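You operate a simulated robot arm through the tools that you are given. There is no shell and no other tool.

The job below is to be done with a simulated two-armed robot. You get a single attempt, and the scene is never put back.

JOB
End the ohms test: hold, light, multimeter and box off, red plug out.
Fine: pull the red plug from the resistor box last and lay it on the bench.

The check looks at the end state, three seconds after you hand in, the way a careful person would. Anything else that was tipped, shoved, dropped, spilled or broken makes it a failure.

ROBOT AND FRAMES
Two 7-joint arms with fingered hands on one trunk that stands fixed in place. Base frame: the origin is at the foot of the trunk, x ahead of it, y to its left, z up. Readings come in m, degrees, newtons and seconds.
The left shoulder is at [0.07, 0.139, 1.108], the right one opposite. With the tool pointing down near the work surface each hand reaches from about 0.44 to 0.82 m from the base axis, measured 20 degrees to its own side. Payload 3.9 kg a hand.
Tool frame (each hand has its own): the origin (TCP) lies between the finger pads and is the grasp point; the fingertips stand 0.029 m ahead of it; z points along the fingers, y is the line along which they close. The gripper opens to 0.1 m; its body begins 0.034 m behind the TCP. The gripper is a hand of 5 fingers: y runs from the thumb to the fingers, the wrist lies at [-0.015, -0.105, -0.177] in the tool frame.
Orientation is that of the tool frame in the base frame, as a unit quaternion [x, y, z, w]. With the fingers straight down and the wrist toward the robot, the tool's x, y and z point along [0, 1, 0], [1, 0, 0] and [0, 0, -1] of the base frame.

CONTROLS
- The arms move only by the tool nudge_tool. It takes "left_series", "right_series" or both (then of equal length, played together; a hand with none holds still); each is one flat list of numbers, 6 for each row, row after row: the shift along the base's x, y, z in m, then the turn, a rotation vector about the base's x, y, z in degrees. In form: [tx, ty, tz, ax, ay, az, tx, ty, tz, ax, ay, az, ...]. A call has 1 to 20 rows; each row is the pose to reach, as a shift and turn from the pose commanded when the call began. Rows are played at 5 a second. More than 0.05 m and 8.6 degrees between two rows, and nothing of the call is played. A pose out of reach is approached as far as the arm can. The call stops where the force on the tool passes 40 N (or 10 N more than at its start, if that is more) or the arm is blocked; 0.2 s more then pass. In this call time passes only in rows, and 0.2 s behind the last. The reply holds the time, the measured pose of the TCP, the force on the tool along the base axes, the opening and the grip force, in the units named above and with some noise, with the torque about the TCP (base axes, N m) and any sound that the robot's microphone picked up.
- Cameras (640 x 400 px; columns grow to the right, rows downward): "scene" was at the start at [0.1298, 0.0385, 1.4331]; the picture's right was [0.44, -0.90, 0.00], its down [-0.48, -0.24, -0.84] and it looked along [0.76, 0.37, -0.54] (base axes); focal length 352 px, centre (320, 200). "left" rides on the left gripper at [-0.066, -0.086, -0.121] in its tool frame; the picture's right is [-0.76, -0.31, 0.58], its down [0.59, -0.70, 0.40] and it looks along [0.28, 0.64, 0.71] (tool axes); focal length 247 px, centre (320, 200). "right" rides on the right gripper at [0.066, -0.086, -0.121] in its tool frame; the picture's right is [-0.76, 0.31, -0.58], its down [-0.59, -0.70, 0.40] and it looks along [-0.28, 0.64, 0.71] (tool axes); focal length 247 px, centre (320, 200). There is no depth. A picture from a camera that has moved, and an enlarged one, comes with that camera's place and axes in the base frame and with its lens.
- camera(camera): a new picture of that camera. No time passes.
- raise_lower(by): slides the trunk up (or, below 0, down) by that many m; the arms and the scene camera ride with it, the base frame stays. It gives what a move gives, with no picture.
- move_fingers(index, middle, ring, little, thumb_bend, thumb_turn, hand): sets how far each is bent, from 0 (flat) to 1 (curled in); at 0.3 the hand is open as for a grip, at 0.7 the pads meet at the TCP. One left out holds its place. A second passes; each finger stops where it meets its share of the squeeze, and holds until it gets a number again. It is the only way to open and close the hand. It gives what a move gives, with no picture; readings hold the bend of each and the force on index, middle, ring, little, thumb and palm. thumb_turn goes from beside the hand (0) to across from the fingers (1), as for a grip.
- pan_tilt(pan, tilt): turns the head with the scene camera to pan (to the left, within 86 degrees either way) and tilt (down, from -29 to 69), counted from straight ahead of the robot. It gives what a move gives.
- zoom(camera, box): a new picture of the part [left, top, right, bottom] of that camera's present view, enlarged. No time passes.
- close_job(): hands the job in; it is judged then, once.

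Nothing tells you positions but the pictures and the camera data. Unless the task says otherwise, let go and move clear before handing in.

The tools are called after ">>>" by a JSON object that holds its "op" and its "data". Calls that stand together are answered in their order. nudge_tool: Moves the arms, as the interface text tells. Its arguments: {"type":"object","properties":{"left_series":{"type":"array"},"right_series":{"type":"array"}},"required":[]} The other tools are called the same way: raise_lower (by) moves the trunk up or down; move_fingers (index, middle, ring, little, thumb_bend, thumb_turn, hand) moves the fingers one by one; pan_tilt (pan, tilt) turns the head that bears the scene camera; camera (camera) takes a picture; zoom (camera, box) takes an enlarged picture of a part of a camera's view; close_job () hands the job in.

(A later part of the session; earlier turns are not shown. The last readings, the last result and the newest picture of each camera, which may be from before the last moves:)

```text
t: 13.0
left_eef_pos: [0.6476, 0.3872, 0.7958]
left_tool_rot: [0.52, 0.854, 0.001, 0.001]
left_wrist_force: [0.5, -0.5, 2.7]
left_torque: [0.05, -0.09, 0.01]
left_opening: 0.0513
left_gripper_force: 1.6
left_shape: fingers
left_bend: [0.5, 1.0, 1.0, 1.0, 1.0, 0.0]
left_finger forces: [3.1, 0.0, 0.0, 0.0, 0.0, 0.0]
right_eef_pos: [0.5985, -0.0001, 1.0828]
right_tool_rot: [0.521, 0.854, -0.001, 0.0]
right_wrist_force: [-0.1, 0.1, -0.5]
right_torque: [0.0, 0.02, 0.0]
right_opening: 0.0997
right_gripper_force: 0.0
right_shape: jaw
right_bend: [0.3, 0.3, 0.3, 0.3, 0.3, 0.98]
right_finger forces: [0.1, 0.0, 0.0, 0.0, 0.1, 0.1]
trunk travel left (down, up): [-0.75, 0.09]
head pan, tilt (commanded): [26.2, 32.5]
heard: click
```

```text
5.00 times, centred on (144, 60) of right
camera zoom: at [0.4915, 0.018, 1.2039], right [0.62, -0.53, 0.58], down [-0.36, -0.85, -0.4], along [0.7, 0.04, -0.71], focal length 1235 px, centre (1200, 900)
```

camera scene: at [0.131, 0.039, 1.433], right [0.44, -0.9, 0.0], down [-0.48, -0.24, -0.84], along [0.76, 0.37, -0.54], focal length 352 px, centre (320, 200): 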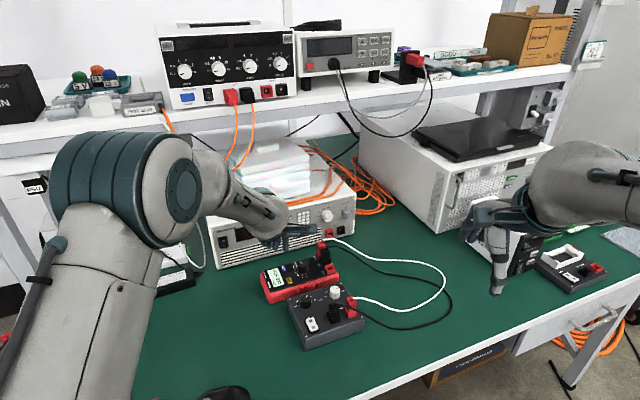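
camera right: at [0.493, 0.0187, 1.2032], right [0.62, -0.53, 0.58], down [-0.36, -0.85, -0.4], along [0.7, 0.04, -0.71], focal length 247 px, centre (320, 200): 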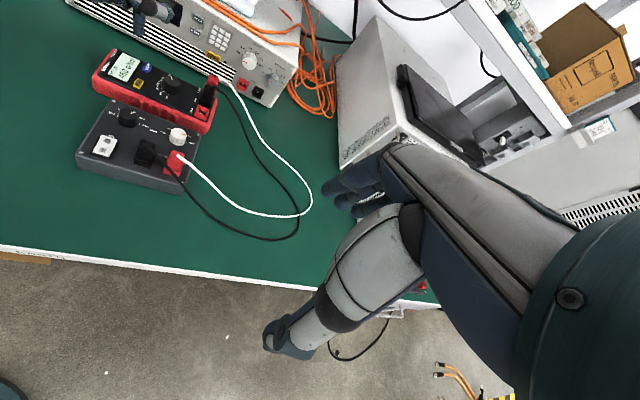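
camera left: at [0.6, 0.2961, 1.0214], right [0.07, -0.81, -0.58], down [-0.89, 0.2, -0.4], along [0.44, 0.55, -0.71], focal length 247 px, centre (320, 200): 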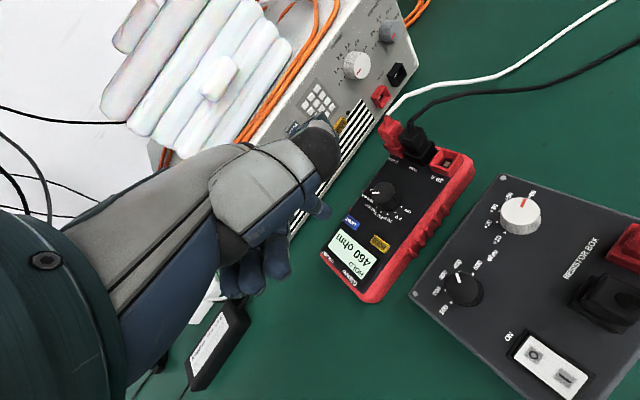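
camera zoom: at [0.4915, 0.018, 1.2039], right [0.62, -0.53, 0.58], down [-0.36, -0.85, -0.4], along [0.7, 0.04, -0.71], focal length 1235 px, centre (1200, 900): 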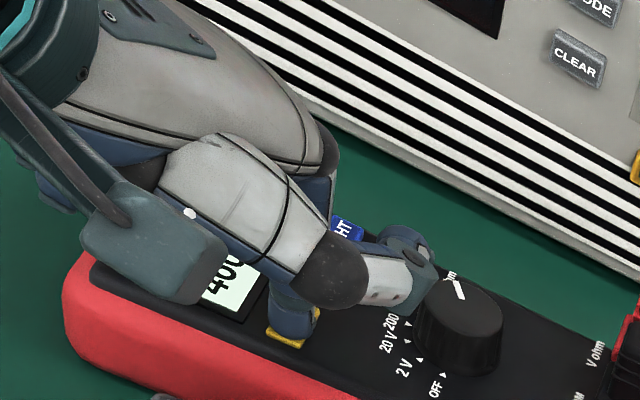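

I heard a click with 3 N on the index, so HOLD has been pressed. I'll lift straight up and check the display.

>>> {"op": "nudge_tool", "data": {"left_series": [0, 0, 0.006, 0, 0, 0, 0, 0, 0.015, 0, 0, 0, 0, 0, 0.03, 0, 0, 0, 0, 0, 0.05, 0, 0, 0, 0, 0, 0.07, 0, 0, 0]}}

>>> {"op": "zoom", "data": {"camera": "scene", "box": [250, 240, 346, 300]}}

>>> {"op": "zoom", "data": {"camera": "right", "box": [80, 30, 208, 110]}}

>>> {"op": "zoom", "data": {"camera": "left", "box": [290, 150, 450, 290]}}

```text
t: 14.2
left_eef_pos: [0.6488, 0.3874, 0.8663]
left_tool_rot: [0.521, 0.854, 0.0, 0.0]
left_wrist_force: [-0.5, 0.6, -0.3]
left_torque: [-0.01, 0.01, 0.03]
left_opening: 0.0516
left_gripper_force: 0.1
left_shape: fingers
left_bend: [0.5, 1.0, 1.0, 1.0, 1.0, 0.0]
left_finger forces: [0.0, 0.0, 0.0, 0.0, 0.0, 0.1]
right_eef_pos: [0.5984, -0.0007, 1.0833]
right_tool_rot: [0.521, 0.853, 0.001, 0.001]
right_wrist_force: [0.2, -0.8, 0.0]
right_torque: [0.01, -0.04, 0.05]
right_opening: 0.0996
right_gripper_force: 0.0
right_shape: jaw
right_bend: [0.3, 0.3, 0.3, 0.3, 0.3, 0.98]
right_finger forces: [0.0, 0.1, 0.0, 0.0, 0.0, 0.0]
trunk travel left (down, up): [-0.75, 0.09]
head pan, tilt (commanded): [26.2, 32.5]
```

```text
6.67 times, centred on (298, 270) of scene
camera zoom: at [0.1292, 0.0382, 1.4331], right [0.44, -0.9, 0.0], down [-0.48, -0.24, -0.84], along [0.76, 0.37, -0.54], focal length 2344 px, centre (467, -267)
```

zoom: 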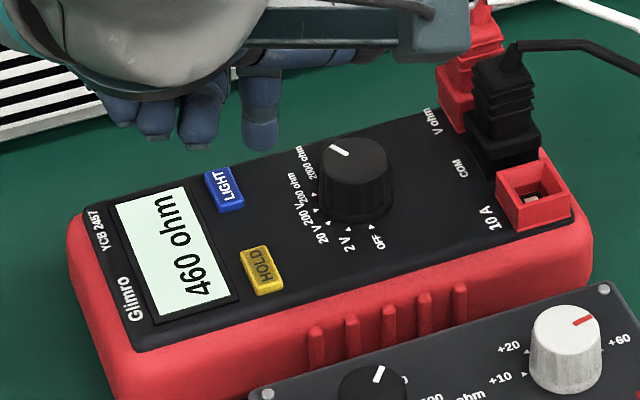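

```text
5.00 times, centred on (144, 70) of right
camera zoom: at [0.4915, 0.0181, 1.2038], right [0.62, -0.53, 0.58], down [-0.36, -0.85, -0.4], along [0.7, 0.04, -0.71], focal length 1235 px, centre (1200, 850)
```

zoom: 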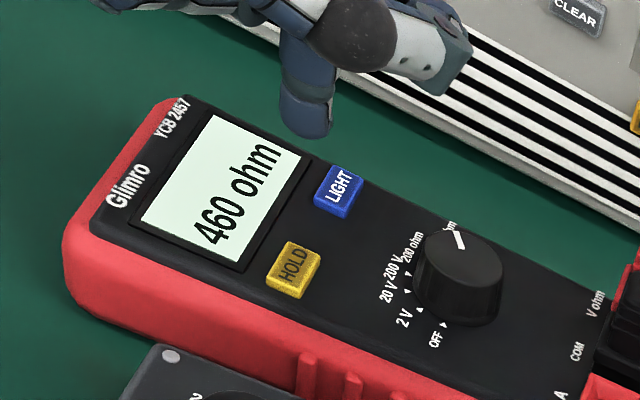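

```text
2.86 times, centred on (370, 220) of left
camera zoom: at [0.6021, 0.2902, 0.9865], right [0.07, -0.81, -0.58], down [-0.89, 0.2, -0.4], along [0.44, 0.55, -0.71], focal length 706 px, centre (177, 143)
```

zoom: 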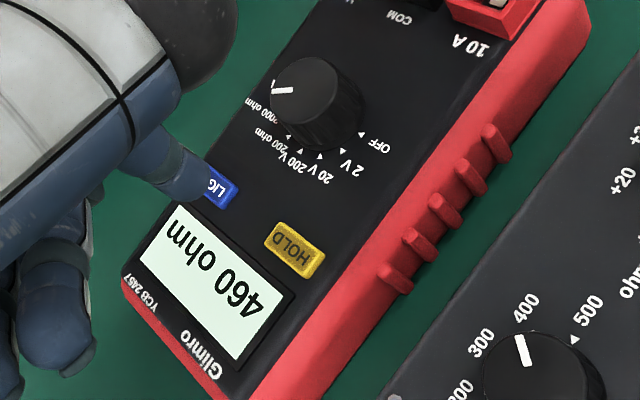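

HOLD has vanished and the meter reads a live 460 ohm, so the box is on. Next I shift the index tip over LIGHT, offset (+30, +35) mm, and lower to about 1.5 cm above it.

>>> {"op": "nudge_tool", "data": {"left_series": [0.015, 0.0175, 0, 0, 0, 0, 0.03, 0.035, 0, 0, 0, 0, 0.03, 0.035, -0.02, 0, 0, 0, 0.03, 0.035, -0.04, 0, 0, 0, 0.03, 0.035, -0.055, 0, 0, 0]}}

>>> {"op": "zoom", "data": {"camera": "left", "box": [290, 160, 418, 240]}}

>>> {"op": "zoom", "data": {"camera": "scene", "box": [240, 220, 336, 300]}}

>>> {"op": "zoom", "data": {"camera": "right", "box": [80, 20, 208, 100]}}

```text
t: 15.4
left_eef_pos: [0.6796, 0.4233, 0.8128]
left_tool_rot: [0.522, 0.853, 0.0, 0.0]
left_wrist_force: [0.3, 0.2, -0.2]
left_torque: [-0.02, 0.0, 0.01]
left_opening: 0.0514
left_gripper_force: 0.0
left_shape: fingers
left_bend: [0.5, 1.0, 1.0, 1.0, 1.0, 0.0]
left_finger forces: [0.1, 0.1, 0.1, 0.1, 0.0, 0.0]
right_eef_pos: [0.5997, -0.0006, 1.0832]
right_tool_rot: [0.521, 0.854, -0.001, 0.0]
right_wrist_force: [-1.1, 0.5, 0.7]
right_torque: [-0.02, -0.02, 0.0]
right_opening: 0.0999
right_gripper_force: 0.1
right_shape: jaw
right_bend: [0.3, 0.3, 0.3, 0.3, 0.3, 0.98]
right_finger forces: [0.1, 0.0, 0.1, 0.0, 0.0, 0.0]
trunk travel left (down, up): [-0.75, 0.09]
head pan, tilt (commanded): [26.2, 32.5]
```

```text
5.00 times, centred on (354, 200) of left
camera zoom: at [0.6325, 0.3274, 0.9326], right [0.07, -0.81, -0.58], down [-0.89, 0.2, -0.4], along [0.44, 0.55, -0.71], focal length 1235 px, centre (150, 200)
```

zoom: 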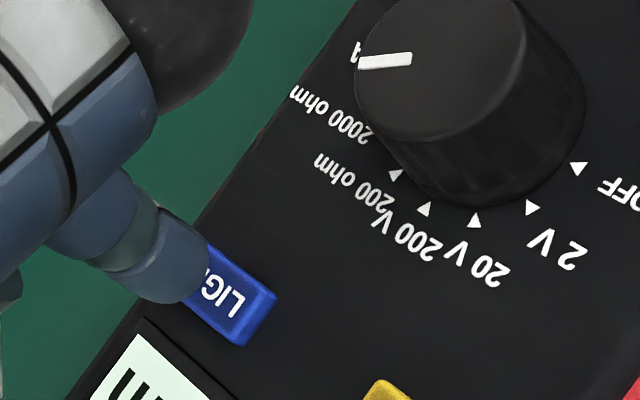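

```text
5.00 times, centred on (288, 260) of scene
camera zoom: at [0.1302, 0.0386, 1.4331], right [0.44, -0.9, 0.0], down [-0.48, -0.24, -0.84], along [0.76, 0.37, -0.54], focal length 1758 px, centre (480, -100)
```

zoom: 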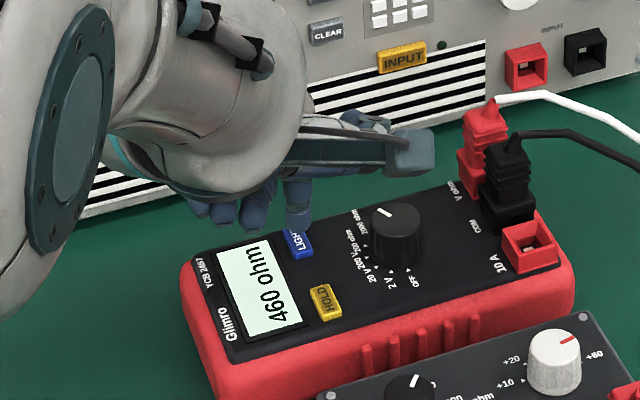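

```text
5.00 times, centred on (144, 60) of right
camera zoom: at [0.4923, 0.0184, 1.2035], right [0.62, -0.53, 0.58], down [-0.36, -0.85, -0.4], along [0.7, 0.04, -0.71], focal length 1235 px, centre (1200, 900)
```

zoom: 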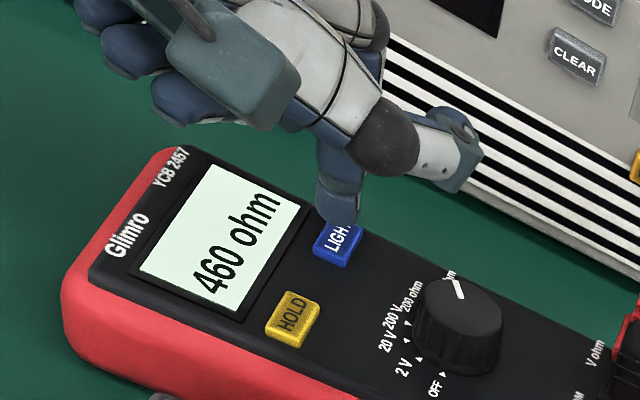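

I see the tip lined up over LIGHT the same way it was over HOLD. I'll press down gently to the same contact height.

>>> {"op": "nudge_tool", "data": {"left_series": [0, 0, -0.005, 0, 0, 0, 0, 0, -0.01, 0, 0, 0, 0, 0, -0.0125, 0, 0, 0, 0, 0, -0.0138, 0, 0, 0, 0, 0, -0.015, 0, 0, 0]}}

>>> {"op": "zoom", "data": {"camera": "right", "box": [80, 20, 208, 100]}}

>>> {"op": "zoom", "data": {"camera": "scene", "box": [240, 220, 336, 300]}}

```text
t: 16.6
left_eef_pos: [0.6777, 0.4229, 0.7971]
left_tool_rot: [0.521, 0.854, 0.0, 0.001]
left_wrist_force: [-0.3, 1.4, 2.4]
left_torque: [0.05, -0.12, 0.02]
left_opening: 0.0514
left_gripper_force: 1.5
left_shape: fingers
left_bend: [0.49, 1.0, 1.0, 1.0, 1.0, 0.0]
left_finger forces: [2.9, 0.0, 0.1, 0.1, 0.0, 0.0]
right_eef_pos: [0.5989, -0.0009, 1.0825]
right_tool_rot: [0.521, 0.853, 0.0, 0.001]
right_wrist_force: [0.1, 0.4, 0.2]
right_torque: [0.02, 0.02, 0.03]
right_opening: 0.0996
right_gripper_force: 0.1
right_shape: jaw
right_bend: [0.3, 0.3, 0.3, 0.3, 0.3, 0.98]
right_finger forces: [0.1, 0.1, 0.0, 0.0, 0.0, 0.1]
trunk travel left (down, up): [-0.75, 0.09]
head pan, tilt (commanded): [26.2, 32.5]
heard: click
```

```text
5.00 times, centred on (144, 60) of right
camera zoom: at [0.4915, 0.0181, 1.2039], right [0.62, -0.53, 0.58], down [-0.36, -0.85, -0.4], along [0.7, 0.04, -0.71], focal length 1235 px, centre (1200, 900)
```

zoom: 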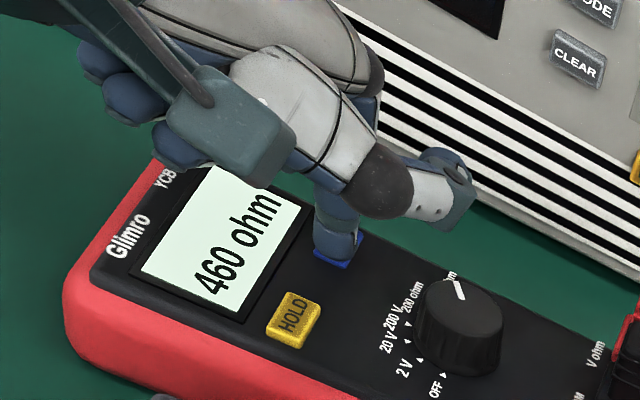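

```text
5.00 times, centred on (288, 260) of scene
camera zoom: at [0.1292, 0.0382, 1.4332], right [0.44, -0.9, 0.0], down [-0.48, -0.24, -0.84], along [0.76, 0.37, -0.54], focal length 1758 px, centre (480, -100)
```

zoom: 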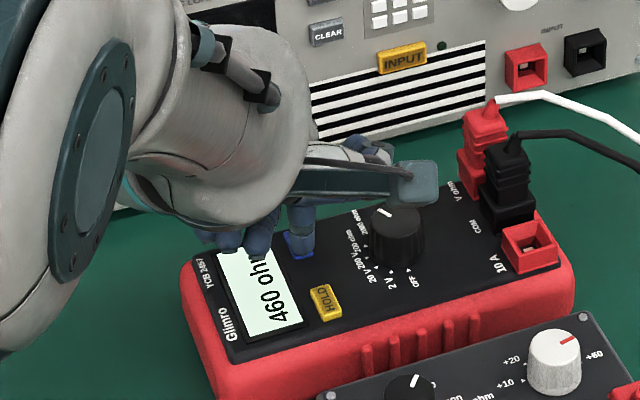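

I heard a click on LIGHT. I'll lift off and compare the display's brightness with before.

>>> {"op": "nudge_tool", "data": {"left_series": [0, 0, 0.006, 0, 0, 0, 0, 0, 0.015, 0, 0, 0, 0, 0, 0.03, 0, 0, 0, 0, 0, 0.05, 0, 0, 0, 0, 0, 0.07, 0, 0, 0]}}

>>> {"op": "zoom", "data": {"camera": "scene", "box": [250, 240, 346, 300]}}

>>> {"op": "zoom", "data": {"camera": "right", "box": [90, 45, 154, 85]}}

>>> {"op": "camera", "data": {"camera": "right"}}

```text
t: 17.8
left_eef_pos: [0.6768, 0.4205, 0.867]
left_tool_rot: [0.521, 0.854, 0.001, 0.0]
left_wrist_force: [-1.0, -0.6, -0.3]
left_torque: [0.01, 0.0, 0.0]
left_opening: 0.0513
left_gripper_force: 0.1
left_shape: fingers
left_bend: [0.5, 1.0, 1.0, 1.0, 1.0, 0.0]
left_finger forces: [0.1, 0.1, 0.1, 0.0, 0.1, 0.1]
right_eef_pos: [0.598, -0.0003, 1.0843]
right_tool_rot: [0.521, 0.853, 0.0, 0.0]
right_wrist_force: [0.2, -1.1, -0.2]
right_torque: [-0.03, -0.03, -0.04]
right_opening: 0.0996
right_gripper_force: 0.0
right_shape: jaw
right_bend: [0.3, 0.3, 0.3, 0.3, 0.3, 0.98]
right_finger forces: [0.0, 0.1, 0.1, 0.0, 0.0, 0.1]
trunk travel left (down, up): [-0.75, 0.09]
head pan, tilt (commanded): [26.2, 32.5]
```

```text
6.67 times, centred on (298, 270) of scene
camera zoom: at [0.1293, 0.0381, 1.4331], right [0.44, -0.9, 0.0], down [-0.48, -0.24, -0.84], along [0.76, 0.37, -0.54], focal length 2344 px, centre (467, -267)
```

zoom: 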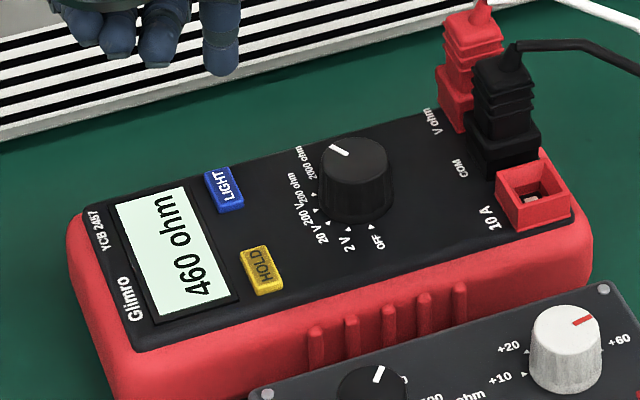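

```text
10.00 times, centred on (122, 65) of right
camera zoom: at [0.4916, 0.018, 1.2038], right [0.62, -0.53, 0.58], down [-0.36, -0.85, -0.4], along [0.7, 0.04, -0.71], focal length 2470 px, centre (2300, 1550)
```

zoom: 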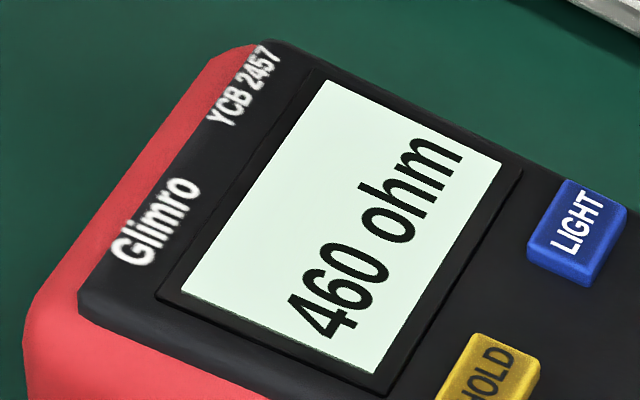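

```text
taken
camera right: at [0.4916, 0.018, 1.2038], right [0.62, -0.53, 0.58], down [-0.36, -0.85, -0.4], along [0.7, 0.04, -0.71], focal length 247 px, centre (320, 200)
```

right: 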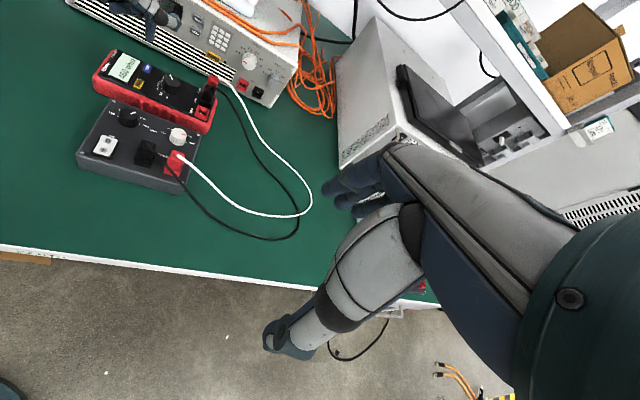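

The reading is live at 460 ohm, but I can't yet tell whether the backlight changed. I'll take the same close-up as at the start to compare.

>>> {"op": "zoom", "data": {"camera": "scene", "box": [255, 250, 319, 290]}}

>>> {"op": "zoom", "data": {"camera": "left", "box": [290, 180, 450, 290]}}

>>> {"op": "zoom", "data": {"camera": "scene", "box": [262, 264, 286, 288]}}

```text
10.00 times, centred on (287, 270) of scene
camera zoom: at [0.1293, 0.0381, 1.4331], right [0.44, -0.9, 0.0], down [-0.48, -0.24, -0.84], along [0.76, 0.37, -0.54], focal length 3516 px, centre (650, -500)
```

zoom: 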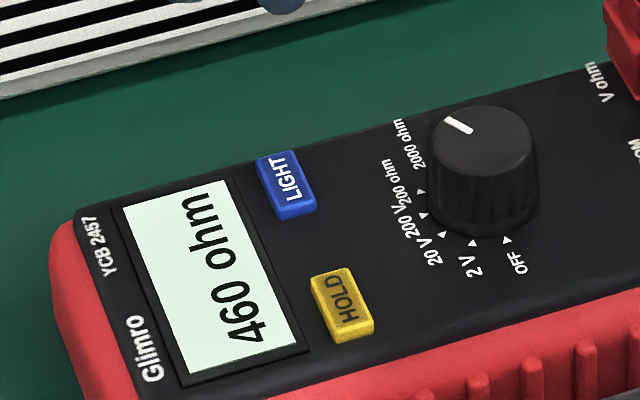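

```text
3.64 times, centred on (370, 235) of left
camera zoom: at [0.6303, 0.3241, 0.9878], right [0.07, -0.81, -0.58], down [-0.89, 0.2, -0.4], along [0.44, 0.55, -0.71], focal length 898 px, centre (138, 73)
```

zoom: 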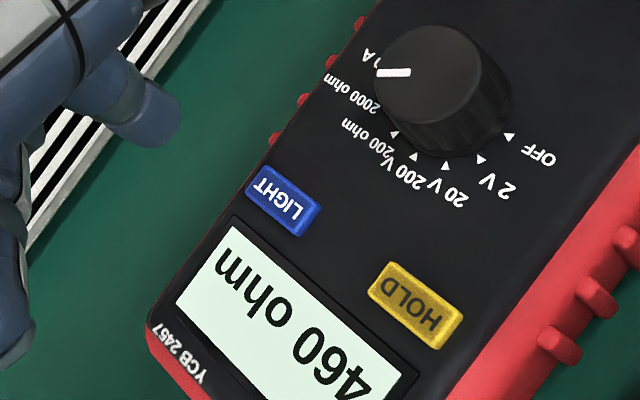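

```text
16.00 times, centred on (274, 276) of scene
camera zoom: at [0.1293, 0.0381, 1.4331], right [0.44, -0.9, 0.0], down [-0.48, -0.24, -0.84], along [0.76, 0.37, -0.54], focal length 5626 px, centre (1056, -1016)
```

zoom: 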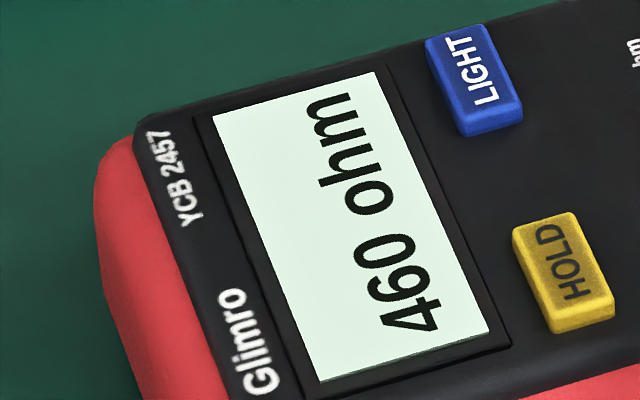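

The display looks just as bright as before. I'll let a moment pass without moving and look again before deciding anything.

>>> {"op": "nudge_tool", "data": {"left_series": [0, 0, 0, 0, 0, 0, 0, 0, 0, 0, 0, 0, 0, 0, 0, 0, 0, 0, 0, 0, 0, 0, 0, 0, 0, 0, 0, 0, 0, 0]}}

>>> {"op": "zoom", "data": {"camera": "scene", "box": [262, 264, 286, 288]}}

>>> {"op": "camera", "data": {"camera": "scene"}}

```text
t: 19.0
left_eef_pos: [0.6774, 0.42, 0.8659]
left_tool_rot: [0.521, 0.853, 0.0, 0.0]
left_wrist_force: [-0.6, 1.0, 0.7]
left_torque: [0.01, 0.0, -0.01]
left_opening: 0.0515
left_gripper_force: 0.0
left_shape: fingers
left_bend: [0.5, 1.0, 1.0, 1.0, 1.0, 0.0]
left_finger forces: [0.0, 0.1, 0.0, 0.0, 0.0, 0.0]
right_eef_pos: [0.5995, -0.0004, 1.083]
right_tool_rot: [0.521, 0.854, 0.0, 0.0]
right_wrist_force: [0.4, 0.0, -0.7]
right_torque: [0.01, 0.0, 0.01]
right_opening: 0.0997
right_gripper_force: 0.1
right_shape: jaw
right_bend: [0.3, 0.3, 0.3, 0.3, 0.3, 0.98]
right_finger forces: [0.0, 0.0, 0.0, 0.0, 0.1, 0.0]
trunk travel left (down, up): [-0.75, 0.09]
head pan, tilt (commanded): [26.2, 32.5]
```

```text
16.00 times, centred on (274, 276) of scene
camera zoom: at [0.1299, 0.0385, 1.4331], right [0.44, -0.9, 0.0], down [-0.48, -0.24, -0.84], along [0.76, 0.37, -0.54], focal length 5626 px, centre (1056, -1016)
```

zoom: 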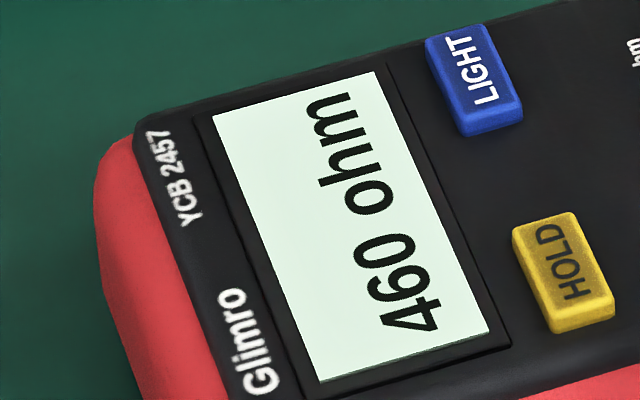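

```text
taken
camera scene: at [0.1299, 0.0385, 1.4331], right [0.44, -0.9, 0.0], down [-0.48, -0.24, -0.84], along [0.76, 0.37, -0.54], focal length 352 px, centre (320, 200)
```

scene: 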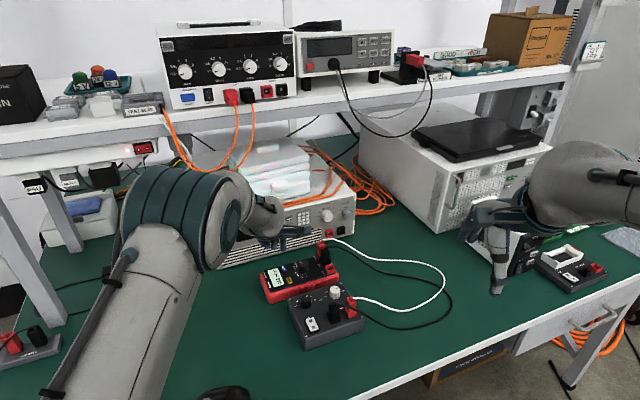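

No change after waiting, so the short press may not have switched the light; some meters need a longer press. I'll press LIGHT again, look while it is down, then keep it down.

>>> {"op": "nudge_tool", "data": {"left_series": [0, 0, -0.03, 0, 0, 0, 0, 0, -0.055, 0, 0, 0, 0, 0, -0.064, 0, 0, 0, 0, 0, -0.068, 0, 0, 0, 0, 0, -0.0695, 0, 0, 0, 0, 0, -0.0705, 0, 0, 0]}}

>>> {"op": "zoom", "data": {"camera": "scene", "box": [262, 264, 286, 288]}}

>>> {"op": "zoom", "data": {"camera": "right", "box": [90, 45, 154, 85]}}

```text
t: 20.4
left_eef_pos: [0.6777, 0.4217, 0.7958]
left_tool_rot: [0.521, 0.854, 0.001, 0.001]
left_wrist_force: [0.4, 0.8, 5.4]
left_torque: [0.07, -0.17, -0.01]
left_opening: 0.0516
left_gripper_force: 2.7
left_shape: fingers
left_bend: [0.49, 1.0, 1.0, 1.0, 1.0, 0.0]
left_finger forces: [5.3, 0.0, 0.0, 0.1, 0.1, 0.0]
right_eef_pos: [0.5982, -0.0002, 1.0829]
right_tool_rot: [0.521, 0.854, 0.0, 0.0]
right_wrist_force: [1.1, 0.0, -0.8]
right_torque: [0.01, -0.01, 0.0]
right_opening: 0.0996
right_gripper_force: 0.0
right_shape: jaw
right_bend: [0.3, 0.3, 0.3, 0.3, 0.3, 0.98]
right_finger forces: [0.0, 0.1, 0.0, 0.0, 0.0, 0.0]
trunk travel left (down, up): [-0.75, 0.09]
head pan, tilt (commanded): [26.2, 32.5]
heard: click
```

```text
16.00 times, centred on (274, 276) of scene
camera zoom: at [0.1289, 0.038, 1.4333], right [0.44, -0.9, 0.0], down [-0.48, -0.24, -0.84], along [0.76, 0.37, -0.54], focal length 5626 px, centre (1056, -1016)
```

zoom: 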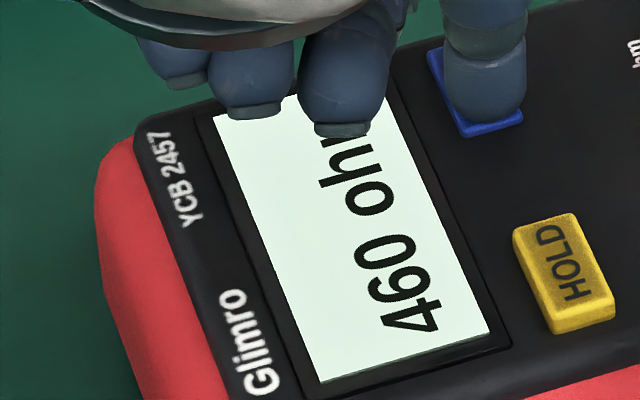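

```text
10.00 times, centred on (122, 65) of right
camera zoom: at [0.4912, 0.0179, 1.2041], right [0.62, -0.53, 0.58], down [-0.36, -0.85, -0.4], along [0.7, 0.04, -0.71], focal length 2470 px, centre (2300, 1550)
```

zoom: 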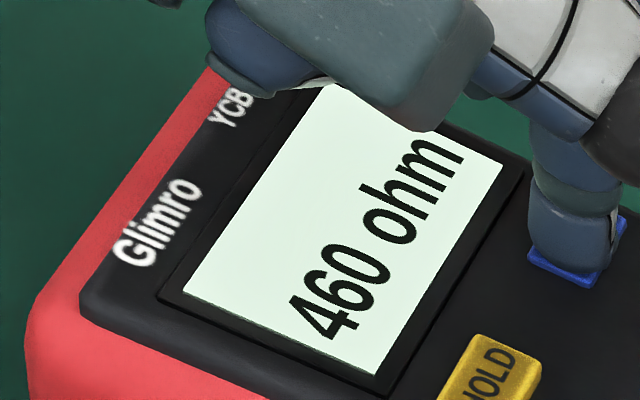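

A second click was heard; the display may be a shade brighter now. I'll keep it pressed for about two seconds and compare again.

>>> {"op": "nudge_tool", "data": {"left_series": [0, 0, 0, 0, 0, 0, 0, 0, 0, 0, 0, 0, 0, 0, 0, 0, 0, 0, 0, 0, 0, 0, 0, 0, 0, 0, 0, 0, 0, 0, 0, 0, 0, 0, 0, 0, 0, 0, 0, 0, 0, 0, 0, 0, 0, 0, 0, 0, 0, 0, 0, 0, 0, 0, 0, 0, 0, 0, 0, 0, 0, 0, 0, 0, 0, 0, 0, 0, 0, 0, 0, 0]}}

>>> {"op": "zoom", "data": {"camera": "scene", "box": [262, 264, 286, 288]}}

>>> {"op": "zoom", "data": {"camera": "right", "box": [90, 45, 154, 85]}}

```text
t: 23.0
left_eef_pos: [0.6784, 0.4221, 0.7949]
left_tool_rot: [0.521, 0.853, 0.001, 0.0]
left_wrist_force: [1.0, 0.6, 7.1]
left_torque: [0.07, -0.25, 0.03]
left_opening: 0.0511
left_gripper_force: 3.7
left_shape: fingers
left_bend: [0.49, 1.0, 1.0, 1.0, 1.0, 0.0]
left_finger forces: [7.1, 0.0, 0.0, 0.0, 0.0, 0.0]
right_eef_pos: [0.5977, -0.0014, 1.0839]
right_tool_rot: [0.521, 0.853, 0.0, 0.001]
right_wrist_force: [-0.2, 1.0, 0.2]
right_torque: [-0.05, -0.02, 0.02]
right_opening: 0.0997
right_gripper_force: 0.1
right_shape: jaw
right_bend: [0.3, 0.3, 0.3, 0.3, 0.3, 0.98]
right_finger forces: [0.0, 0.1, 0.0, 0.0, 0.0, 0.0]
trunk travel left (down, up): [-0.75, 0.09]
head pan, tilt (commanded): [26.2, 32.5]
```

```text
16.00 times, centred on (274, 276) of scene
camera zoom: at [0.1286, 0.0377, 1.4333], right [0.44, -0.9, 0.0], down [-0.48, -0.24, -0.84], along [0.76, 0.37, -0.54], focal length 5626 px, centre (1056, -1016)
```

zoom: 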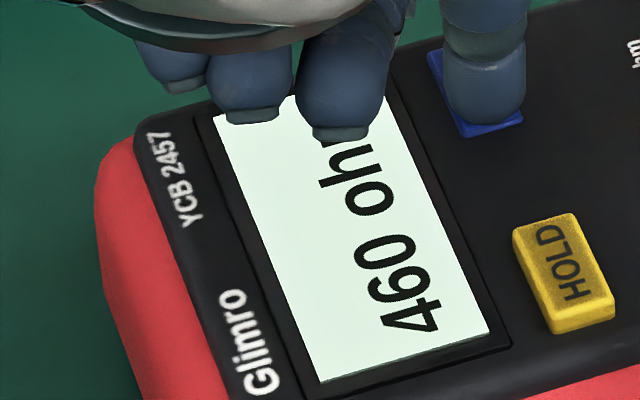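

```text
10.00 times, centred on (122, 65) of right
camera zoom: at [0.491, 0.0177, 1.2041], right [0.62, -0.53, 0.58], down [-0.36, -0.85, -0.4], along [0.7, 0.04, -0.71], focal length 2470 px, centre (2300, 1550)
```

zoom: 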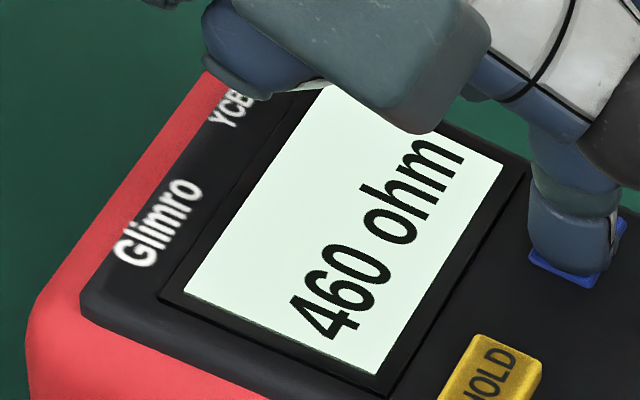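

No new change while held. I'll lift off and take the same close-ups to compare the screen tone with the ones before this press.

>>> {"op": "nudge_tool", "data": {"left_series": [0, 0, 0.006, 0, 0, 0, 0, 0, 0.015, 0, 0, 0, 0, 0, 0.03, 0, 0, 0, 0, 0, 0.05, 0, 0, 0, 0, 0, 0.07, 0, 0, 0]}}

>>> {"op": "zoom", "data": {"camera": "scene", "box": [262, 264, 286, 288]}}

>>> {"op": "zoom", "data": {"camera": "right", "box": [90, 45, 154, 85]}}

>>> {"op": "zoom", "data": {"camera": "scene", "box": [255, 250, 319, 290]}}

```text
t: 24.2
left_eef_pos: [0.6756, 0.4201, 0.865]
left_tool_rot: [0.521, 0.854, 0.001, -0.001]
left_wrist_force: [-0.5, -0.4, -0.1]
left_torque: [0.01, 0.01, -0.01]
left_opening: 0.0515
left_gripper_force: 0.1
left_shape: fingers
left_bend: [0.5, 1.0, 1.0, 1.0, 1.0, 0.0]
left_finger forces: [0.1, 0.1, 0.1, 0.0, 0.0, 0.1]
right_eef_pos: [0.5982, -0.0006, 1.0828]
right_tool_rot: [0.521, 0.854, 0.0, 0.0]
right_wrist_force: [0.4, -0.1, 0.4]
right_torque: [0.01, -0.03, 0.01]
right_opening: 0.0999
right_gripper_force: 0.1
right_shape: jaw
right_bend: [0.3, 0.3, 0.3, 0.3, 0.3, 0.98]
right_finger forces: [0.0, 0.1, 0.0, 0.0, 0.0, 0.0]
trunk travel left (down, up): [-0.75, 0.09]
head pan, tilt (commanded): [26.2, 32.5]
```

```text
16.00 times, centred on (274, 276) of scene
camera zoom: at [0.1291, 0.0378, 1.4332], right [0.44, -0.9, 0.0], down [-0.48, -0.24, -0.84], along [0.76, 0.37, -0.54], focal length 5626 px, centre (1056, -1016)
```

zoom: 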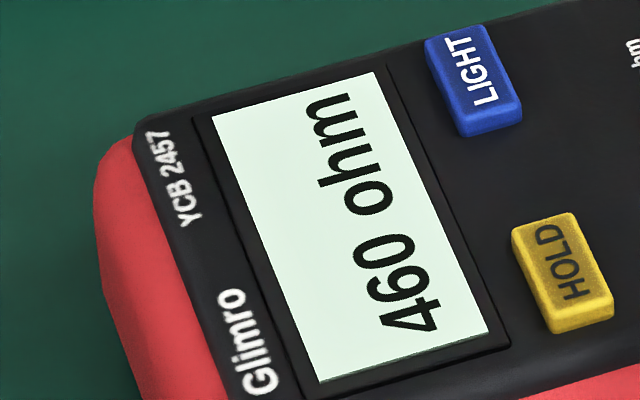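

```text
10.00 times, centred on (122, 65) of right
camera zoom: at [0.4914, 0.0178, 1.2039], right [0.62, -0.53, 0.58], down [-0.36, -0.85, -0.4], along [0.7, 0.04, -0.71], focal length 2470 px, centre (2300, 1550)
```

zoom: 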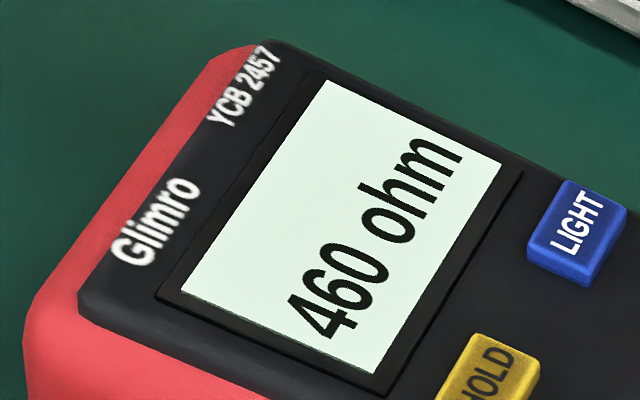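

```text
10.00 times, centred on (287, 270) of scene
camera zoom: at [0.1291, 0.0378, 1.4332], right [0.44, -0.9, 0.0], down [-0.48, -0.24, -0.84], along [0.76, 0.37, -0.54], focal length 3516 px, centre (650, -500)
```

zoom: 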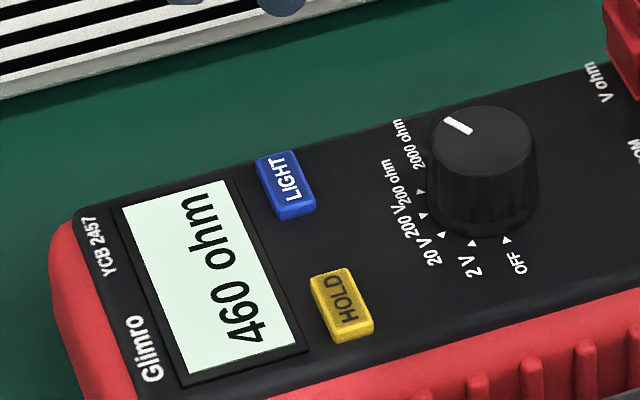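

The tone is hard to judge by eye. I'll take very tight patches of the screen with its dark frame now, as a reference to compare after one more press.

>>> {"op": "zoom", "data": {"camera": "scene", "box": [268, 270, 276, 275]}}

>>> {"op": "zoom", "data": {"camera": "right", "box": [112, 58, 120, 63]}}

>>> {"op": "zoom", "data": {"camera": "left", "box": [340, 230, 356, 240]}}

>>> {"op": "zoom", "data": {"camera": "scene", "box": [240, 230, 400, 330]}}

```text
16.00 times, centred on (272, 272) of scene
camera zoom: at [0.1291, 0.0378, 1.4332], right [0.44, -0.9, 0.0], down [-0.48, -0.24, -0.84], along [0.76, 0.37, -0.54], focal length 5626 px, centre (1088, -960)
```

zoom: 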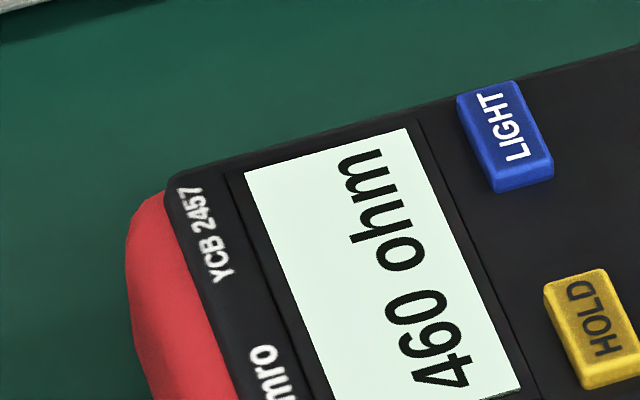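

```text
16.00 times, centred on (116, 60) of right
camera zoom: at [0.4914, 0.0178, 1.2039], right [0.62, -0.53, 0.58], down [-0.36, -0.85, -0.4], along [0.7, 0.04, -0.71], focal length 3952 px, centre (3584, 2432)
```

zoom: 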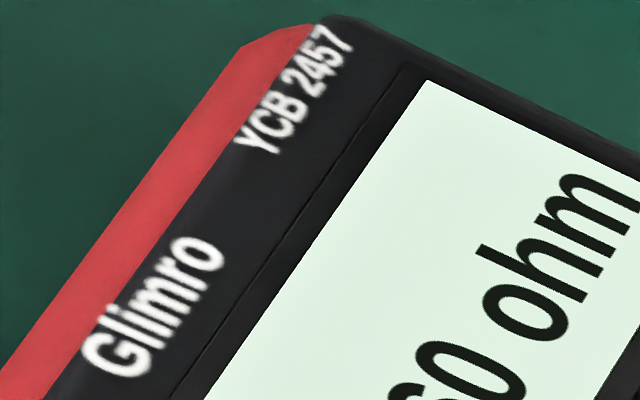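

```text
16.00 times, centred on (348, 235) of left
camera zoom: at [0.6307, 0.3244, 0.9868], right [0.07, -0.81, -0.58], down [-0.89, 0.2, -0.4], along [0.44, 0.55, -0.71], focal length 3952 px, centre (-128, -360)
```

zoom: 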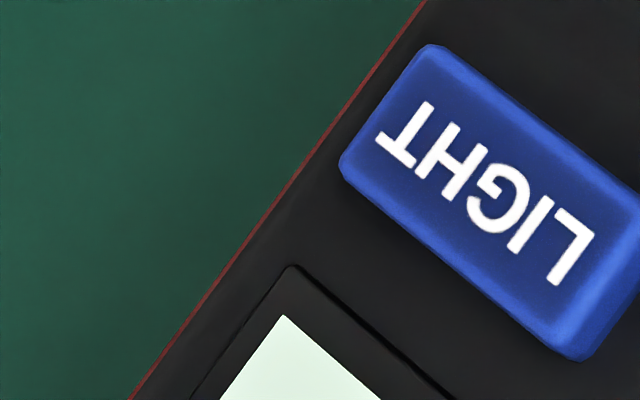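

```text
4.00 times, centred on (320, 280) of scene
camera zoom: at [0.1291, 0.0378, 1.4332], right [0.44, -0.9, 0.0], down [-0.48, -0.24, -0.84], along [0.76, 0.37, -0.54], focal length 1406 px, centre (320, -120)
```

zoom: 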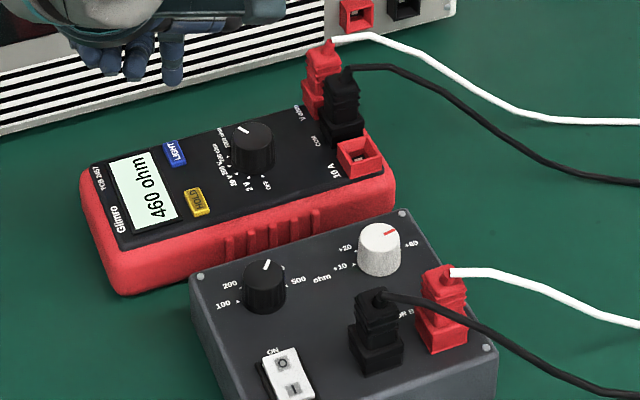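

I now have reference views. I'll press LIGHT once more and take the same views to compare.

>>> {"op": "nudge_tool", "data": {"left_series": [0, 0, -0.03, 0, 0, 0, 0, 0, -0.055, 0, 0, 0, 0, 0, -0.064, 0, 0, 0, 0, 0, -0.068, 0, 0, 0, 0, 0, -0.0695, 0, 0, 0, 0, 0, -0.064, 0, 0, 0, 0, 0, -0.055, 0, 0, 0, 0, 0, -0.03, 0, 0, 0, 0, 0, 0, 0, 0, 0]}}

>>> {"op": "zoom", "data": {"camera": "scene", "box": [268, 270, 276, 275]}}

>>> {"op": "zoom", "data": {"camera": "right", "box": [112, 58, 120, 63]}}

>>> {"op": "zoom", "data": {"camera": "scene", "box": [240, 230, 400, 330]}}

```text
t: 26.2
left_eef_pos: [0.6752, 0.4211, 0.8677]
left_tool_rot: [0.521, 0.854, 0.001, 0.0]
left_wrist_force: [-0.3, 0.1, 0.3]
left_torque: [0.02, 0.0, -0.01]
left_opening: 0.0516
left_gripper_force: 0.1
left_shape: fingers
left_bend: [0.5, 1.0, 1.0, 1.0, 1.0, 0.0]
left_finger forces: [0.0, 0.0, 0.0, 0.0, 0.1, 0.0]
right_eef_pos: [0.5966, -0.0011, 1.0836]
right_tool_rot: [0.521, 0.854, 0.001, 0.001]
right_wrist_force: [-0.6, -0.7, -0.2]
right_torque: [0.0, -0.03, -0.01]
right_opening: 0.1
right_gripper_force: 0.0
right_shape: jaw
right_bend: [0.3, 0.3, 0.3, 0.3, 0.3, 0.98]
right_finger forces: [0.1, 0.1, 0.1, 0.0, 0.0, 0.1]
trunk travel left (down, up): [-0.75, 0.09]
head pan, tilt (commanded): [26.2, 32.5]
heard: click
```

```text
16.00 times, centred on (272, 272) of scene
camera zoom: at [0.1288, 0.0378, 1.4332], right [0.44, -0.9, 0.0], down [-0.48, -0.24, -0.84], along [0.76, 0.37, -0.54], focal length 5626 px, centre (1088, -960)
```

zoom: 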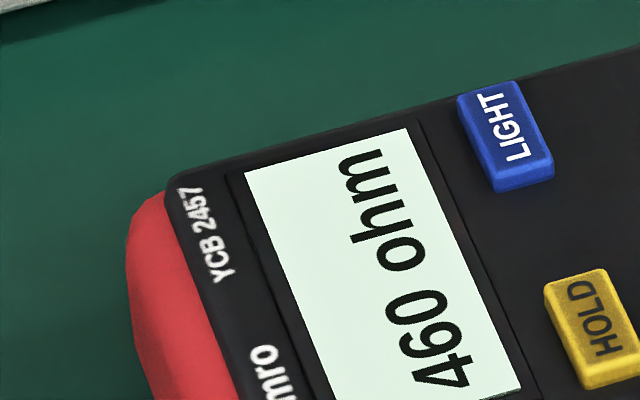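

```text
16.00 times, centred on (116, 60) of right
camera zoom: at [0.4912, 0.0177, 1.204], right [0.62, -0.53, 0.58], down [-0.36, -0.85, -0.4], along [0.7, 0.04, -0.71], focal length 3952 px, centre (3584, 2432)
```

zoom: 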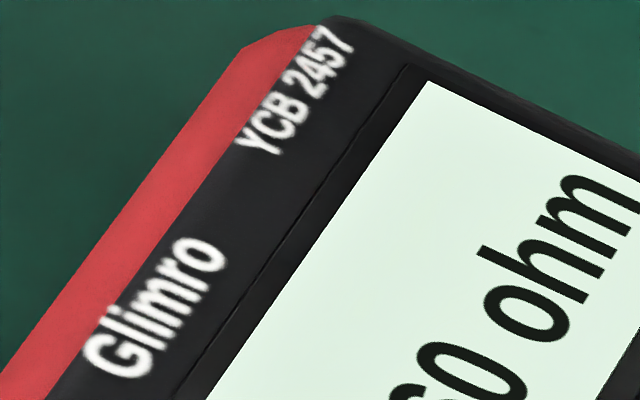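

```text
4.00 times, centred on (320, 280) of scene
camera zoom: at [0.1288, 0.0378, 1.4332], right [0.44, -0.9, 0.0], down [-0.48, -0.24, -0.84], along [0.76, 0.37, -0.54], focal length 1406 px, centre (320, -120)
```

zoom: 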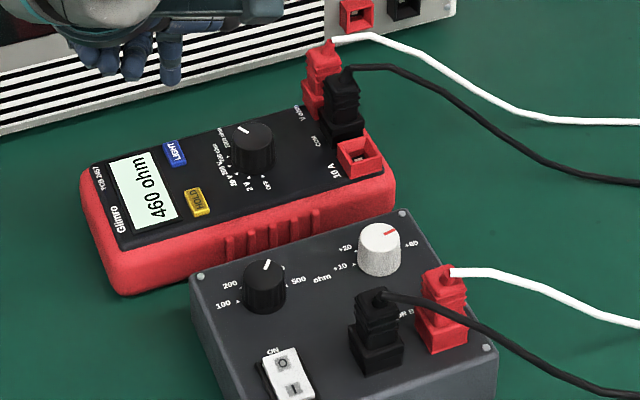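

I heard the click again. The plain 4x view looks a touch paler than the last one, so I'll repeat views at several scales to see whether that is real.

>>> {"op": "zoom", "data": {"camera": "scene", "box": [240, 230, 400, 330]}}

>>> {"op": "zoom", "data": {"camera": "right", "box": [70, 40, 230, 140]}}

>>> {"op": "camera", "data": {"camera": "left"}}

>>> {"op": "zoom", "data": {"camera": "right", "box": [90, 45, 154, 85]}}

```text
4.00 times, centred on (320, 280) of scene
camera zoom: at [0.1288, 0.0378, 1.4332], right [0.44, -0.9, 0.0], down [-0.48, -0.24, -0.84], along [0.76, 0.37, -0.54], focal length 1406 px, centre (320, -120)
```

zoom: 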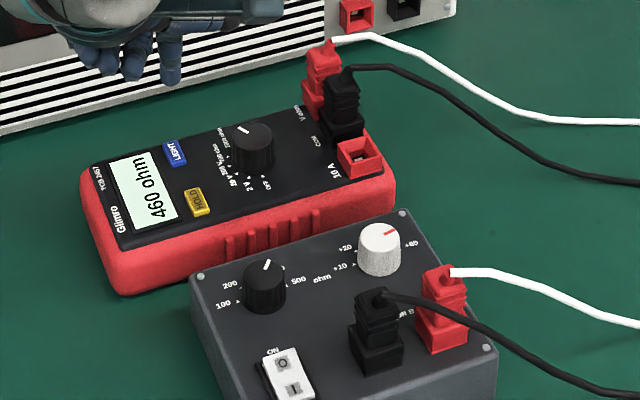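

```text
4.00 times, centred on (150, 90) of right
camera zoom: at [0.4912, 0.0177, 1.204], right [0.62, -0.53, 0.58], down [-0.36, -0.85, -0.4], along [0.7, 0.04, -0.71], focal length 988 px, centre (1000, 640)
```

zoom: 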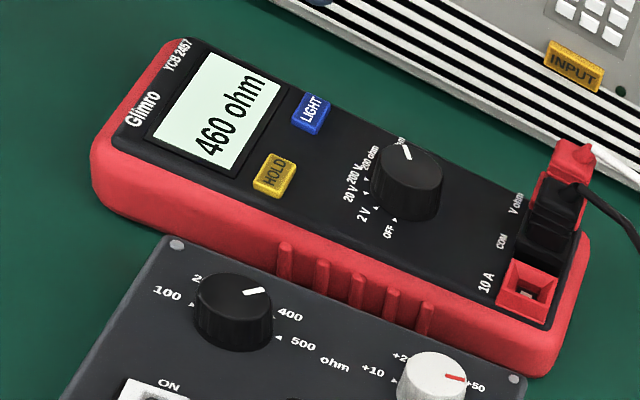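

```text
taken
camera left: at [0.6292, 0.3248, 0.988], right [0.07, -0.81, -0.58], down [-0.89, 0.2, -0.4], along [0.44, 0.55, -0.71], focal length 247 px, centre (320, 200)
```

left: 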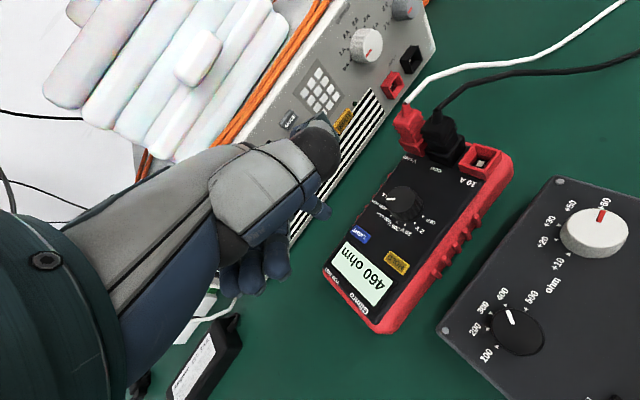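

```text
10.00 times, centred on (122, 65) of right
camera zoom: at [0.4912, 0.0177, 1.204], right [0.62, -0.53, 0.58], down [-0.36, -0.85, -0.4], along [0.7, 0.04, -0.71], focal length 2470 px, centre (2300, 1550)
```

zoom: 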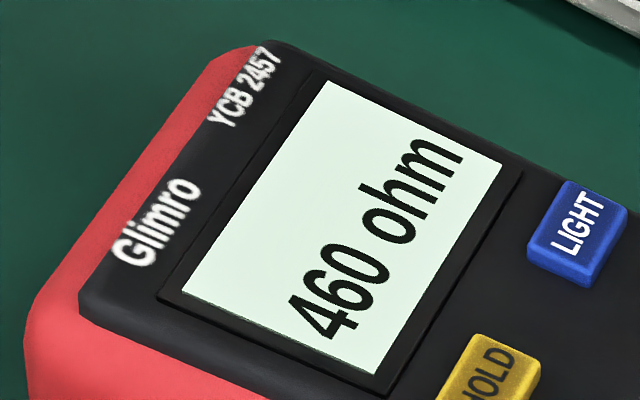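

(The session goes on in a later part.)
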